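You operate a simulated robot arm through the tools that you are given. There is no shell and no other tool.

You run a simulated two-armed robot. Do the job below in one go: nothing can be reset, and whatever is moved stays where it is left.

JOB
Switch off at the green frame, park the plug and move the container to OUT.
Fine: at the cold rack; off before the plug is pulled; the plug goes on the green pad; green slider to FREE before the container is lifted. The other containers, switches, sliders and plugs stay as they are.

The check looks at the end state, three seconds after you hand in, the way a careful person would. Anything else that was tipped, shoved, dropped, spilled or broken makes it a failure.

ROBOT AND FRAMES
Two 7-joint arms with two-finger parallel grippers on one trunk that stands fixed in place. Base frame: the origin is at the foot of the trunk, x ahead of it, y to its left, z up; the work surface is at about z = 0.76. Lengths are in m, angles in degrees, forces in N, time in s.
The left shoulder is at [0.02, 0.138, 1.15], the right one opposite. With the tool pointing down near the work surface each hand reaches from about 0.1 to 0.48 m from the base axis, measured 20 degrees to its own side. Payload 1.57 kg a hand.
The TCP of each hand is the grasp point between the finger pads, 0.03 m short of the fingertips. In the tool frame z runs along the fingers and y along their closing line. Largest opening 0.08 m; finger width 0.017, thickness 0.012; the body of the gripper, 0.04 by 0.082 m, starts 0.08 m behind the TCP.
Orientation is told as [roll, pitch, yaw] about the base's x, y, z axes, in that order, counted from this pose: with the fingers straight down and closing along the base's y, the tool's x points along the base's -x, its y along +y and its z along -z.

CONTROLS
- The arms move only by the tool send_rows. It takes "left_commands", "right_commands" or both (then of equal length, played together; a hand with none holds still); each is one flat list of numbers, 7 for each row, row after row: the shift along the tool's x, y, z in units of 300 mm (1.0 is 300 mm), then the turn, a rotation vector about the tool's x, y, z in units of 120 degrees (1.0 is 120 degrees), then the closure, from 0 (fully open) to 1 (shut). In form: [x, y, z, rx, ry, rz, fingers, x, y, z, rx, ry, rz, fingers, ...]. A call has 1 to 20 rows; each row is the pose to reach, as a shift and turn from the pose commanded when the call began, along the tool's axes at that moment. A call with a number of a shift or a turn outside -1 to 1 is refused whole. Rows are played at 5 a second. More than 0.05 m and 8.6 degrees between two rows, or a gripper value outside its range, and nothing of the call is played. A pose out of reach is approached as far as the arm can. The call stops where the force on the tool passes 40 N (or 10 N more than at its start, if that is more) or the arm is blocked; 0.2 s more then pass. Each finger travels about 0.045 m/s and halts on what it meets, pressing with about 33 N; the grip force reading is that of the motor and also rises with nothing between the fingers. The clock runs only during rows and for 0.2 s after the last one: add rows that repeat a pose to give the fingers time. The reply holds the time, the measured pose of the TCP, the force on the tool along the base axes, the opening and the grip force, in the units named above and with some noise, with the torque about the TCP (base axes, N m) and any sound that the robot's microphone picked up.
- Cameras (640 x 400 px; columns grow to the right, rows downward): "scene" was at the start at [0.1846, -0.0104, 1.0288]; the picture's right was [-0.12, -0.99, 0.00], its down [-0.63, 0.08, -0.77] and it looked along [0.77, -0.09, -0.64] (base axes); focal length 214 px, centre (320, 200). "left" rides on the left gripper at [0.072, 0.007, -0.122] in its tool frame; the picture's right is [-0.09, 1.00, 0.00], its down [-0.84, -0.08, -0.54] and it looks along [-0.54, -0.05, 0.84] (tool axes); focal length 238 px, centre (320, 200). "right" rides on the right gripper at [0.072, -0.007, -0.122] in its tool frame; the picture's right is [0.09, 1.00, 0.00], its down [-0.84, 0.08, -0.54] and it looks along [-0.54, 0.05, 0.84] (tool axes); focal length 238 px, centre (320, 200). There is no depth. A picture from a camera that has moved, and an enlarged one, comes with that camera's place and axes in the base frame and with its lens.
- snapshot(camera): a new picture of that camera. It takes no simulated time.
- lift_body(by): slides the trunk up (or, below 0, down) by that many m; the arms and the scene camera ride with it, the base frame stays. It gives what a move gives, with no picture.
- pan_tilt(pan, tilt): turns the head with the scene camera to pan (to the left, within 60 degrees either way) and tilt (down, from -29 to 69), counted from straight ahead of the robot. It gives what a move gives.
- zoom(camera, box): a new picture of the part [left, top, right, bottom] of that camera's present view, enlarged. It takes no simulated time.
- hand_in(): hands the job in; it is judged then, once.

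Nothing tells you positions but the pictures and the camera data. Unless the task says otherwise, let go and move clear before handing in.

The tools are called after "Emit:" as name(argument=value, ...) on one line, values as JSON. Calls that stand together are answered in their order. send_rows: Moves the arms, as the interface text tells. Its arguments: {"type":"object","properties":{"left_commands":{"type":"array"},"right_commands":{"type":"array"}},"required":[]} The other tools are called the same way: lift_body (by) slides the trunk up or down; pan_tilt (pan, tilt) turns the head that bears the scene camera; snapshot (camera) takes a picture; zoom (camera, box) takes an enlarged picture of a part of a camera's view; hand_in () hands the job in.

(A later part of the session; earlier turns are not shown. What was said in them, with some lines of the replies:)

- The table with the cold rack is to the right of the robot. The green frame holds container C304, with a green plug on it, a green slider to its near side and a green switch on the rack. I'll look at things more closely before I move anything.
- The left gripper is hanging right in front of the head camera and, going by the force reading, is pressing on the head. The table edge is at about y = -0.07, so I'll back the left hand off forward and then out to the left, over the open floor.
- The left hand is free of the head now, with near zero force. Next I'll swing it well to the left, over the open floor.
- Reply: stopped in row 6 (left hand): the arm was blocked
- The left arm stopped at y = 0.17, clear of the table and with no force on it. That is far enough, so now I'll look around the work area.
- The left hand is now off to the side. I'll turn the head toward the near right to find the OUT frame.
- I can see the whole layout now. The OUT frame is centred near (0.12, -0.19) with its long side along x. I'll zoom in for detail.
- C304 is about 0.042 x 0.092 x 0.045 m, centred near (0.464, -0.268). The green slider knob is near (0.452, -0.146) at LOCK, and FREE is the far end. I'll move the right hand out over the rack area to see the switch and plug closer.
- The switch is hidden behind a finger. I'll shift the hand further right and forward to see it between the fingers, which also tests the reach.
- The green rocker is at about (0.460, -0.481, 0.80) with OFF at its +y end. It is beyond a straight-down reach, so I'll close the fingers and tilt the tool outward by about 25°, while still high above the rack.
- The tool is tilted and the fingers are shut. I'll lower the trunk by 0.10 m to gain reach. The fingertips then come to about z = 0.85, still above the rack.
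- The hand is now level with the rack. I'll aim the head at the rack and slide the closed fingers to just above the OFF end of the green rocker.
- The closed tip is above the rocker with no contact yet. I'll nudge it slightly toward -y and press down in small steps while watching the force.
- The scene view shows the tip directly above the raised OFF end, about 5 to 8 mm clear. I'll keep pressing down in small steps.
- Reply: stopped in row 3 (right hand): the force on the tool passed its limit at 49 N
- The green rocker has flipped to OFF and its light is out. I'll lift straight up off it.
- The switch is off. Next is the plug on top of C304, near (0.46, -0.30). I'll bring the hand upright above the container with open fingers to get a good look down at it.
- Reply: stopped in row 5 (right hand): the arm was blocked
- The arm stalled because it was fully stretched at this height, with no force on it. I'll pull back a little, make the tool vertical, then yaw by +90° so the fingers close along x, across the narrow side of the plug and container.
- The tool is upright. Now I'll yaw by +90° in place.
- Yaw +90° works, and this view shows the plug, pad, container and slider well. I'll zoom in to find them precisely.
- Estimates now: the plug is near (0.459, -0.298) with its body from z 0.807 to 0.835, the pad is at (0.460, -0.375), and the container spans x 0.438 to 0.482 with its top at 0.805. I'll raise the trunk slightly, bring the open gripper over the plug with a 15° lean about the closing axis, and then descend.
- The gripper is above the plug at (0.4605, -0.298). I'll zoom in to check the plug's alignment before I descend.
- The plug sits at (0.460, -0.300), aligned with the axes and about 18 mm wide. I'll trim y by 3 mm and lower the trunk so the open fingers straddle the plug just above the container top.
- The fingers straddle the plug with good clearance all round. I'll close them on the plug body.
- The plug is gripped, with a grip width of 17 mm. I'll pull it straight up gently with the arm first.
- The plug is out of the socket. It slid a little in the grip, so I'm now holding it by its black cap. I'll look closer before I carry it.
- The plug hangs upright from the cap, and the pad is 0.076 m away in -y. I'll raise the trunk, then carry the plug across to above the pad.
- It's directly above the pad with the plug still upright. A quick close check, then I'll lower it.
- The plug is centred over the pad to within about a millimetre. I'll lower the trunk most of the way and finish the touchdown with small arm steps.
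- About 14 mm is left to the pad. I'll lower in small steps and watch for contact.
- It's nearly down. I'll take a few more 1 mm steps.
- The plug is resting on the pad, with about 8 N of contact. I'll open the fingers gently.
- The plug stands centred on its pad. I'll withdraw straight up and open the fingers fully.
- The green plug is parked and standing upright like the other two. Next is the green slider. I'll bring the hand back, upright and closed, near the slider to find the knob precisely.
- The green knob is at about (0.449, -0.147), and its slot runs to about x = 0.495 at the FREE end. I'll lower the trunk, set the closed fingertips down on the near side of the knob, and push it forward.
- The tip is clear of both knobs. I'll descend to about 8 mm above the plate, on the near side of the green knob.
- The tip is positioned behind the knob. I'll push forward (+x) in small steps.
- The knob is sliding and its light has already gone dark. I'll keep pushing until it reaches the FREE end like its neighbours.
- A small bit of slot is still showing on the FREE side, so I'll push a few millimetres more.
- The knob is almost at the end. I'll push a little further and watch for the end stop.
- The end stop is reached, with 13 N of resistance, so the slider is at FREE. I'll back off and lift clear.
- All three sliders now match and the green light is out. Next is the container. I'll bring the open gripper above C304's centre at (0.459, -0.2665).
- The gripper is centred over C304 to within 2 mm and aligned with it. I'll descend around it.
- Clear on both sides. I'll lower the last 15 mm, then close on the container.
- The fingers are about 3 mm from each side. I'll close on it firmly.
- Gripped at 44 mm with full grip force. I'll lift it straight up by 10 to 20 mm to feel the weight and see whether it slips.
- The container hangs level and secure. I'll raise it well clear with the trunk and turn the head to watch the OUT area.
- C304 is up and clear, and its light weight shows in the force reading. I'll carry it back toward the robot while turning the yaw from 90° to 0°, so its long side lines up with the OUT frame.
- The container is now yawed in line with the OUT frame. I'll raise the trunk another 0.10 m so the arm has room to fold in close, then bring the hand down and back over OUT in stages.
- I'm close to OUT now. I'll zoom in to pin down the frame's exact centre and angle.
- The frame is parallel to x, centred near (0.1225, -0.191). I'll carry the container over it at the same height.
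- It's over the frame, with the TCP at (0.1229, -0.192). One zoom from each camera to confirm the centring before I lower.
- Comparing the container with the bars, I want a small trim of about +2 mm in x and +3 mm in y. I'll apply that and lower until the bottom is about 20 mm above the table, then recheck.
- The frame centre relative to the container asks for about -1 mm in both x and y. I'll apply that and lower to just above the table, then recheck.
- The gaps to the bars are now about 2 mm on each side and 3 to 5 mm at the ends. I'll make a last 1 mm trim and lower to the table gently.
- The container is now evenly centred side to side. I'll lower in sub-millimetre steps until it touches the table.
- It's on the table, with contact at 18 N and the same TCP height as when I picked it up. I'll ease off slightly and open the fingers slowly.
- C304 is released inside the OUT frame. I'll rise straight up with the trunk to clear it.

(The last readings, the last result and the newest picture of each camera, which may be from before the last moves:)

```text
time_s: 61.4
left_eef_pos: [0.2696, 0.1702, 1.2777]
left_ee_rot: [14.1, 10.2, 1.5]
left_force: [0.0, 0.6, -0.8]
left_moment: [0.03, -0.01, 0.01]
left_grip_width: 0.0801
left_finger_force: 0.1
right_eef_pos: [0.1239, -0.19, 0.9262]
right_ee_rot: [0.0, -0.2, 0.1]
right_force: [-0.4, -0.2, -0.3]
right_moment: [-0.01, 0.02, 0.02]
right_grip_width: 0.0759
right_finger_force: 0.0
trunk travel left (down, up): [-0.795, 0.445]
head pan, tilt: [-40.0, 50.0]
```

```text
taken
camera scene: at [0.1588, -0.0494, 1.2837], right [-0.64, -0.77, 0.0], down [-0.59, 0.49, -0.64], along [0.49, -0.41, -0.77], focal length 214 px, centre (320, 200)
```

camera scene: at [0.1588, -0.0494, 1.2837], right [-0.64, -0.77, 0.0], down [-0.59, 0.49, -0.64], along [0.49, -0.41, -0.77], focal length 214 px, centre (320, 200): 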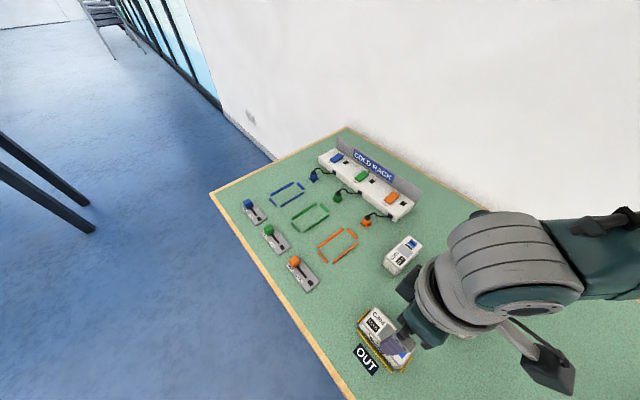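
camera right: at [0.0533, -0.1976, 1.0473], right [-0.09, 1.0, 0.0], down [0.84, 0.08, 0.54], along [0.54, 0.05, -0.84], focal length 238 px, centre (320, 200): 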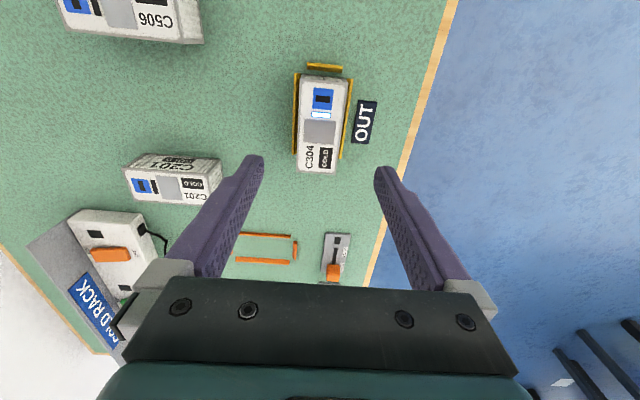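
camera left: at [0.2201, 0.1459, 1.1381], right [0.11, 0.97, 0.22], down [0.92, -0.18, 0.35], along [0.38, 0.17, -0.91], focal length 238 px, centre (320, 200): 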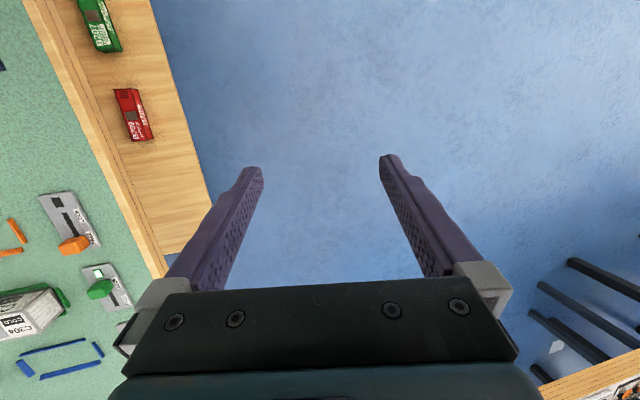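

The hand is clear of the container. I'll move it up and forward, out of the way, and inspect the result.

Emit:
send_rows(right_commands=[-0.05, -0.02, -0.1, 0, 0, 0, 0.05, -0.14, -0.05, -0.17, 0, 0, 0, 0.05, -0.25, -0.09, -0.2, 0, 0, 0, 0.05, -0.36, -0.13, -0.2, 0, 0, 0, 0.05, -0.48, -0.17, -0.2, 0, 0, 0, 0.05])

Emit:
pan_tilt(pan=-45, tilt=62)

Emit:
snapshot(camera="scene")

Emit:
snapshot(camera="right")

```text
time_s: 62.6
left_eef_pos: [0.2684, 0.1707, 1.2778]
left_ee_rot: [14.1, 10.2, 1.4]
left_force: [-0.1, 0.3, -0.3]
left_moment: [-0.01, 0.0, 0.0]
left_grip_width: 0.08
left_finger_force: 0.1
right_eef_pos: [0.2657, -0.2431, 0.9873]
right_ee_rot: [0.1, -0.1, 0.0]
right_force: [-0.1, -0.5, -0.7]
right_moment: [-0.01, -0.01, -0.01]
right_grip_width: 0.076
right_finger_force: 0.1
trunk travel left (down, up): [-0.795, 0.445]
head pan, tilt: [-40.0, 50.0]
```

```text
time_s: 63.3
left_eef_pos: [0.2692, 0.1708, 1.278]
left_ee_rot: [14.2, 10.2, 1.5]
left_force: [-0.7, -0.2, 0.5]
left_moment: [0.01, -0.03, -0.01]
left_grip_width: 0.0799
left_finger_force: 0.0
right_eef_pos: [0.2649, -0.2414, 0.9872]
right_ee_rot: [0.0, -0.1, 0.1]
right_force: [0.1, 0.6, -0.4]
right_moment: [0.03, -0.02, 0.05]
right_grip_width: 0.0759
right_finger_force: 0.0
trunk travel left (down, up): [-0.795, 0.445]
head pan, tilt: [-45.0, 62.0]
```

```text
taken
camera scene: at [0.1454, -0.0454, 1.269], right [-0.71, -0.71, 0.0], down [-0.62, 0.62, -0.47], along [0.33, -0.33, -0.88], focal length 214 px, centre (320, 200)
```

scene: 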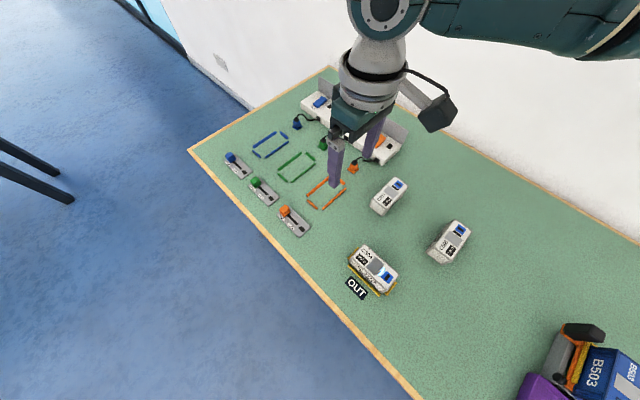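

```text
taken
camera right: at [0.1941, -0.2494, 1.1089], right [-0.09, 1.0, 0.0], down [0.84, 0.08, 0.54], along [0.54, 0.05, -0.84], focal length 238 px, centre (320, 200)
```

right: 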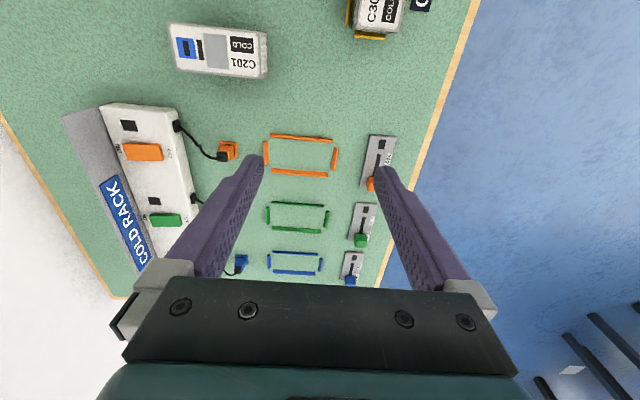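

Emit:
zoom(camera="scene", box=[320, 225, 430, 310])

Emit:
zoom(camera="scene", box=[210, 70, 350, 240])

Emit:
zoom(camera="scene", box=[280, 80, 420, 180])

```text
4.71 times, centred on (375, 268) of scene
camera zoom: at [0.1454, -0.0454, 1.269], right [-0.71, -0.71, 0.0], down [-0.62, 0.62, -0.47], along [0.33, -0.33, -0.88], focal length 1009 px, centre (61, -118)
```

zoom: 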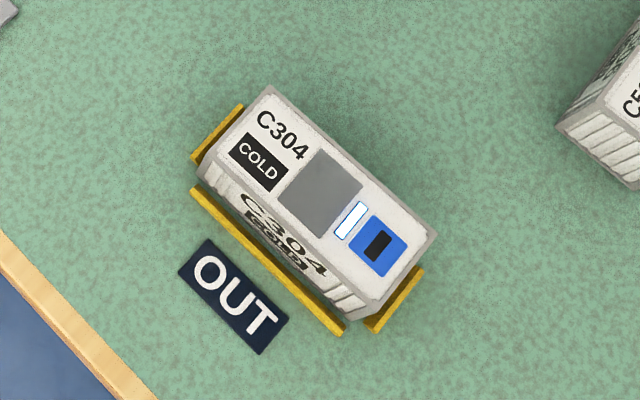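

```text
2.35 times, centred on (280, 155) of scene
camera zoom: at [0.1454, -0.0454, 1.269], right [-0.71, -0.71, 0.0], down [-0.62, 0.62, -0.47], along [0.33, -0.33, -0.88], focal length 505 px, centre (414, 306)
```

zoom: 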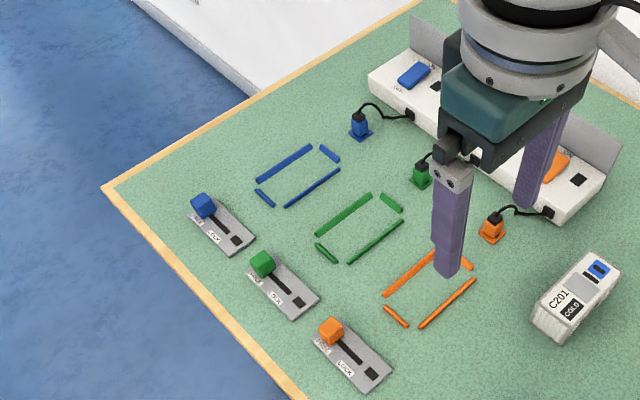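

```text
4.00 times, centred on (350, 130) of scene
camera zoom: at [0.1454, -0.0454, 1.269], right [-0.71, -0.71, 0.0], down [-0.62, 0.62, -0.47], along [0.33, -0.33, -0.88], focal length 858 px, centre (200, 480)
```

zoom: 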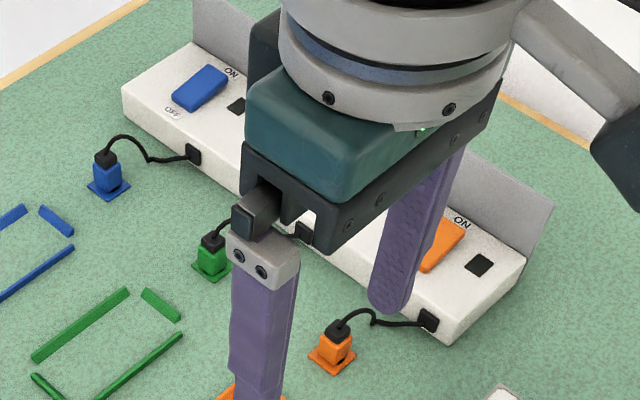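

C304 sits squarely in the OUT frame. The green plug is standing on its pad, the green slider is at FREE and the green switch is OFF with its light out. The other containers, switches, sliders and plugs look as they did at the start, and both hands are empty and clear, so I'm handing in.

Emit:
hand_in()

```text
The job is handed in.
```

I've handed the job in with all four steps done in the required order; the check hasn't reported a result yet.

- **Switch:** the green switch was turned off before I touched the plug, and its light is out.
- **Plug:** the green plug came out of C304 and is standing upright, centred on the green pad. It slid a little in the grip as it came out, so I carried it by its black cap.
- **Slider:** the green slider was pushed to its end stop at FREE before the container was lifted.
- **Container:** C304 is upright on the table inside the OUT frame, with a few millimetres of clearance to the bars.

In the final pictures, the other containers, switches, sliders and plugs look unchanged. Both hands are empty and clear of the work.

A small white strip on top of C304, next to the socket, stayed lit after the power was off and the plug was out. The strips on the other containers are dark. I saw no control for it and left it alone.
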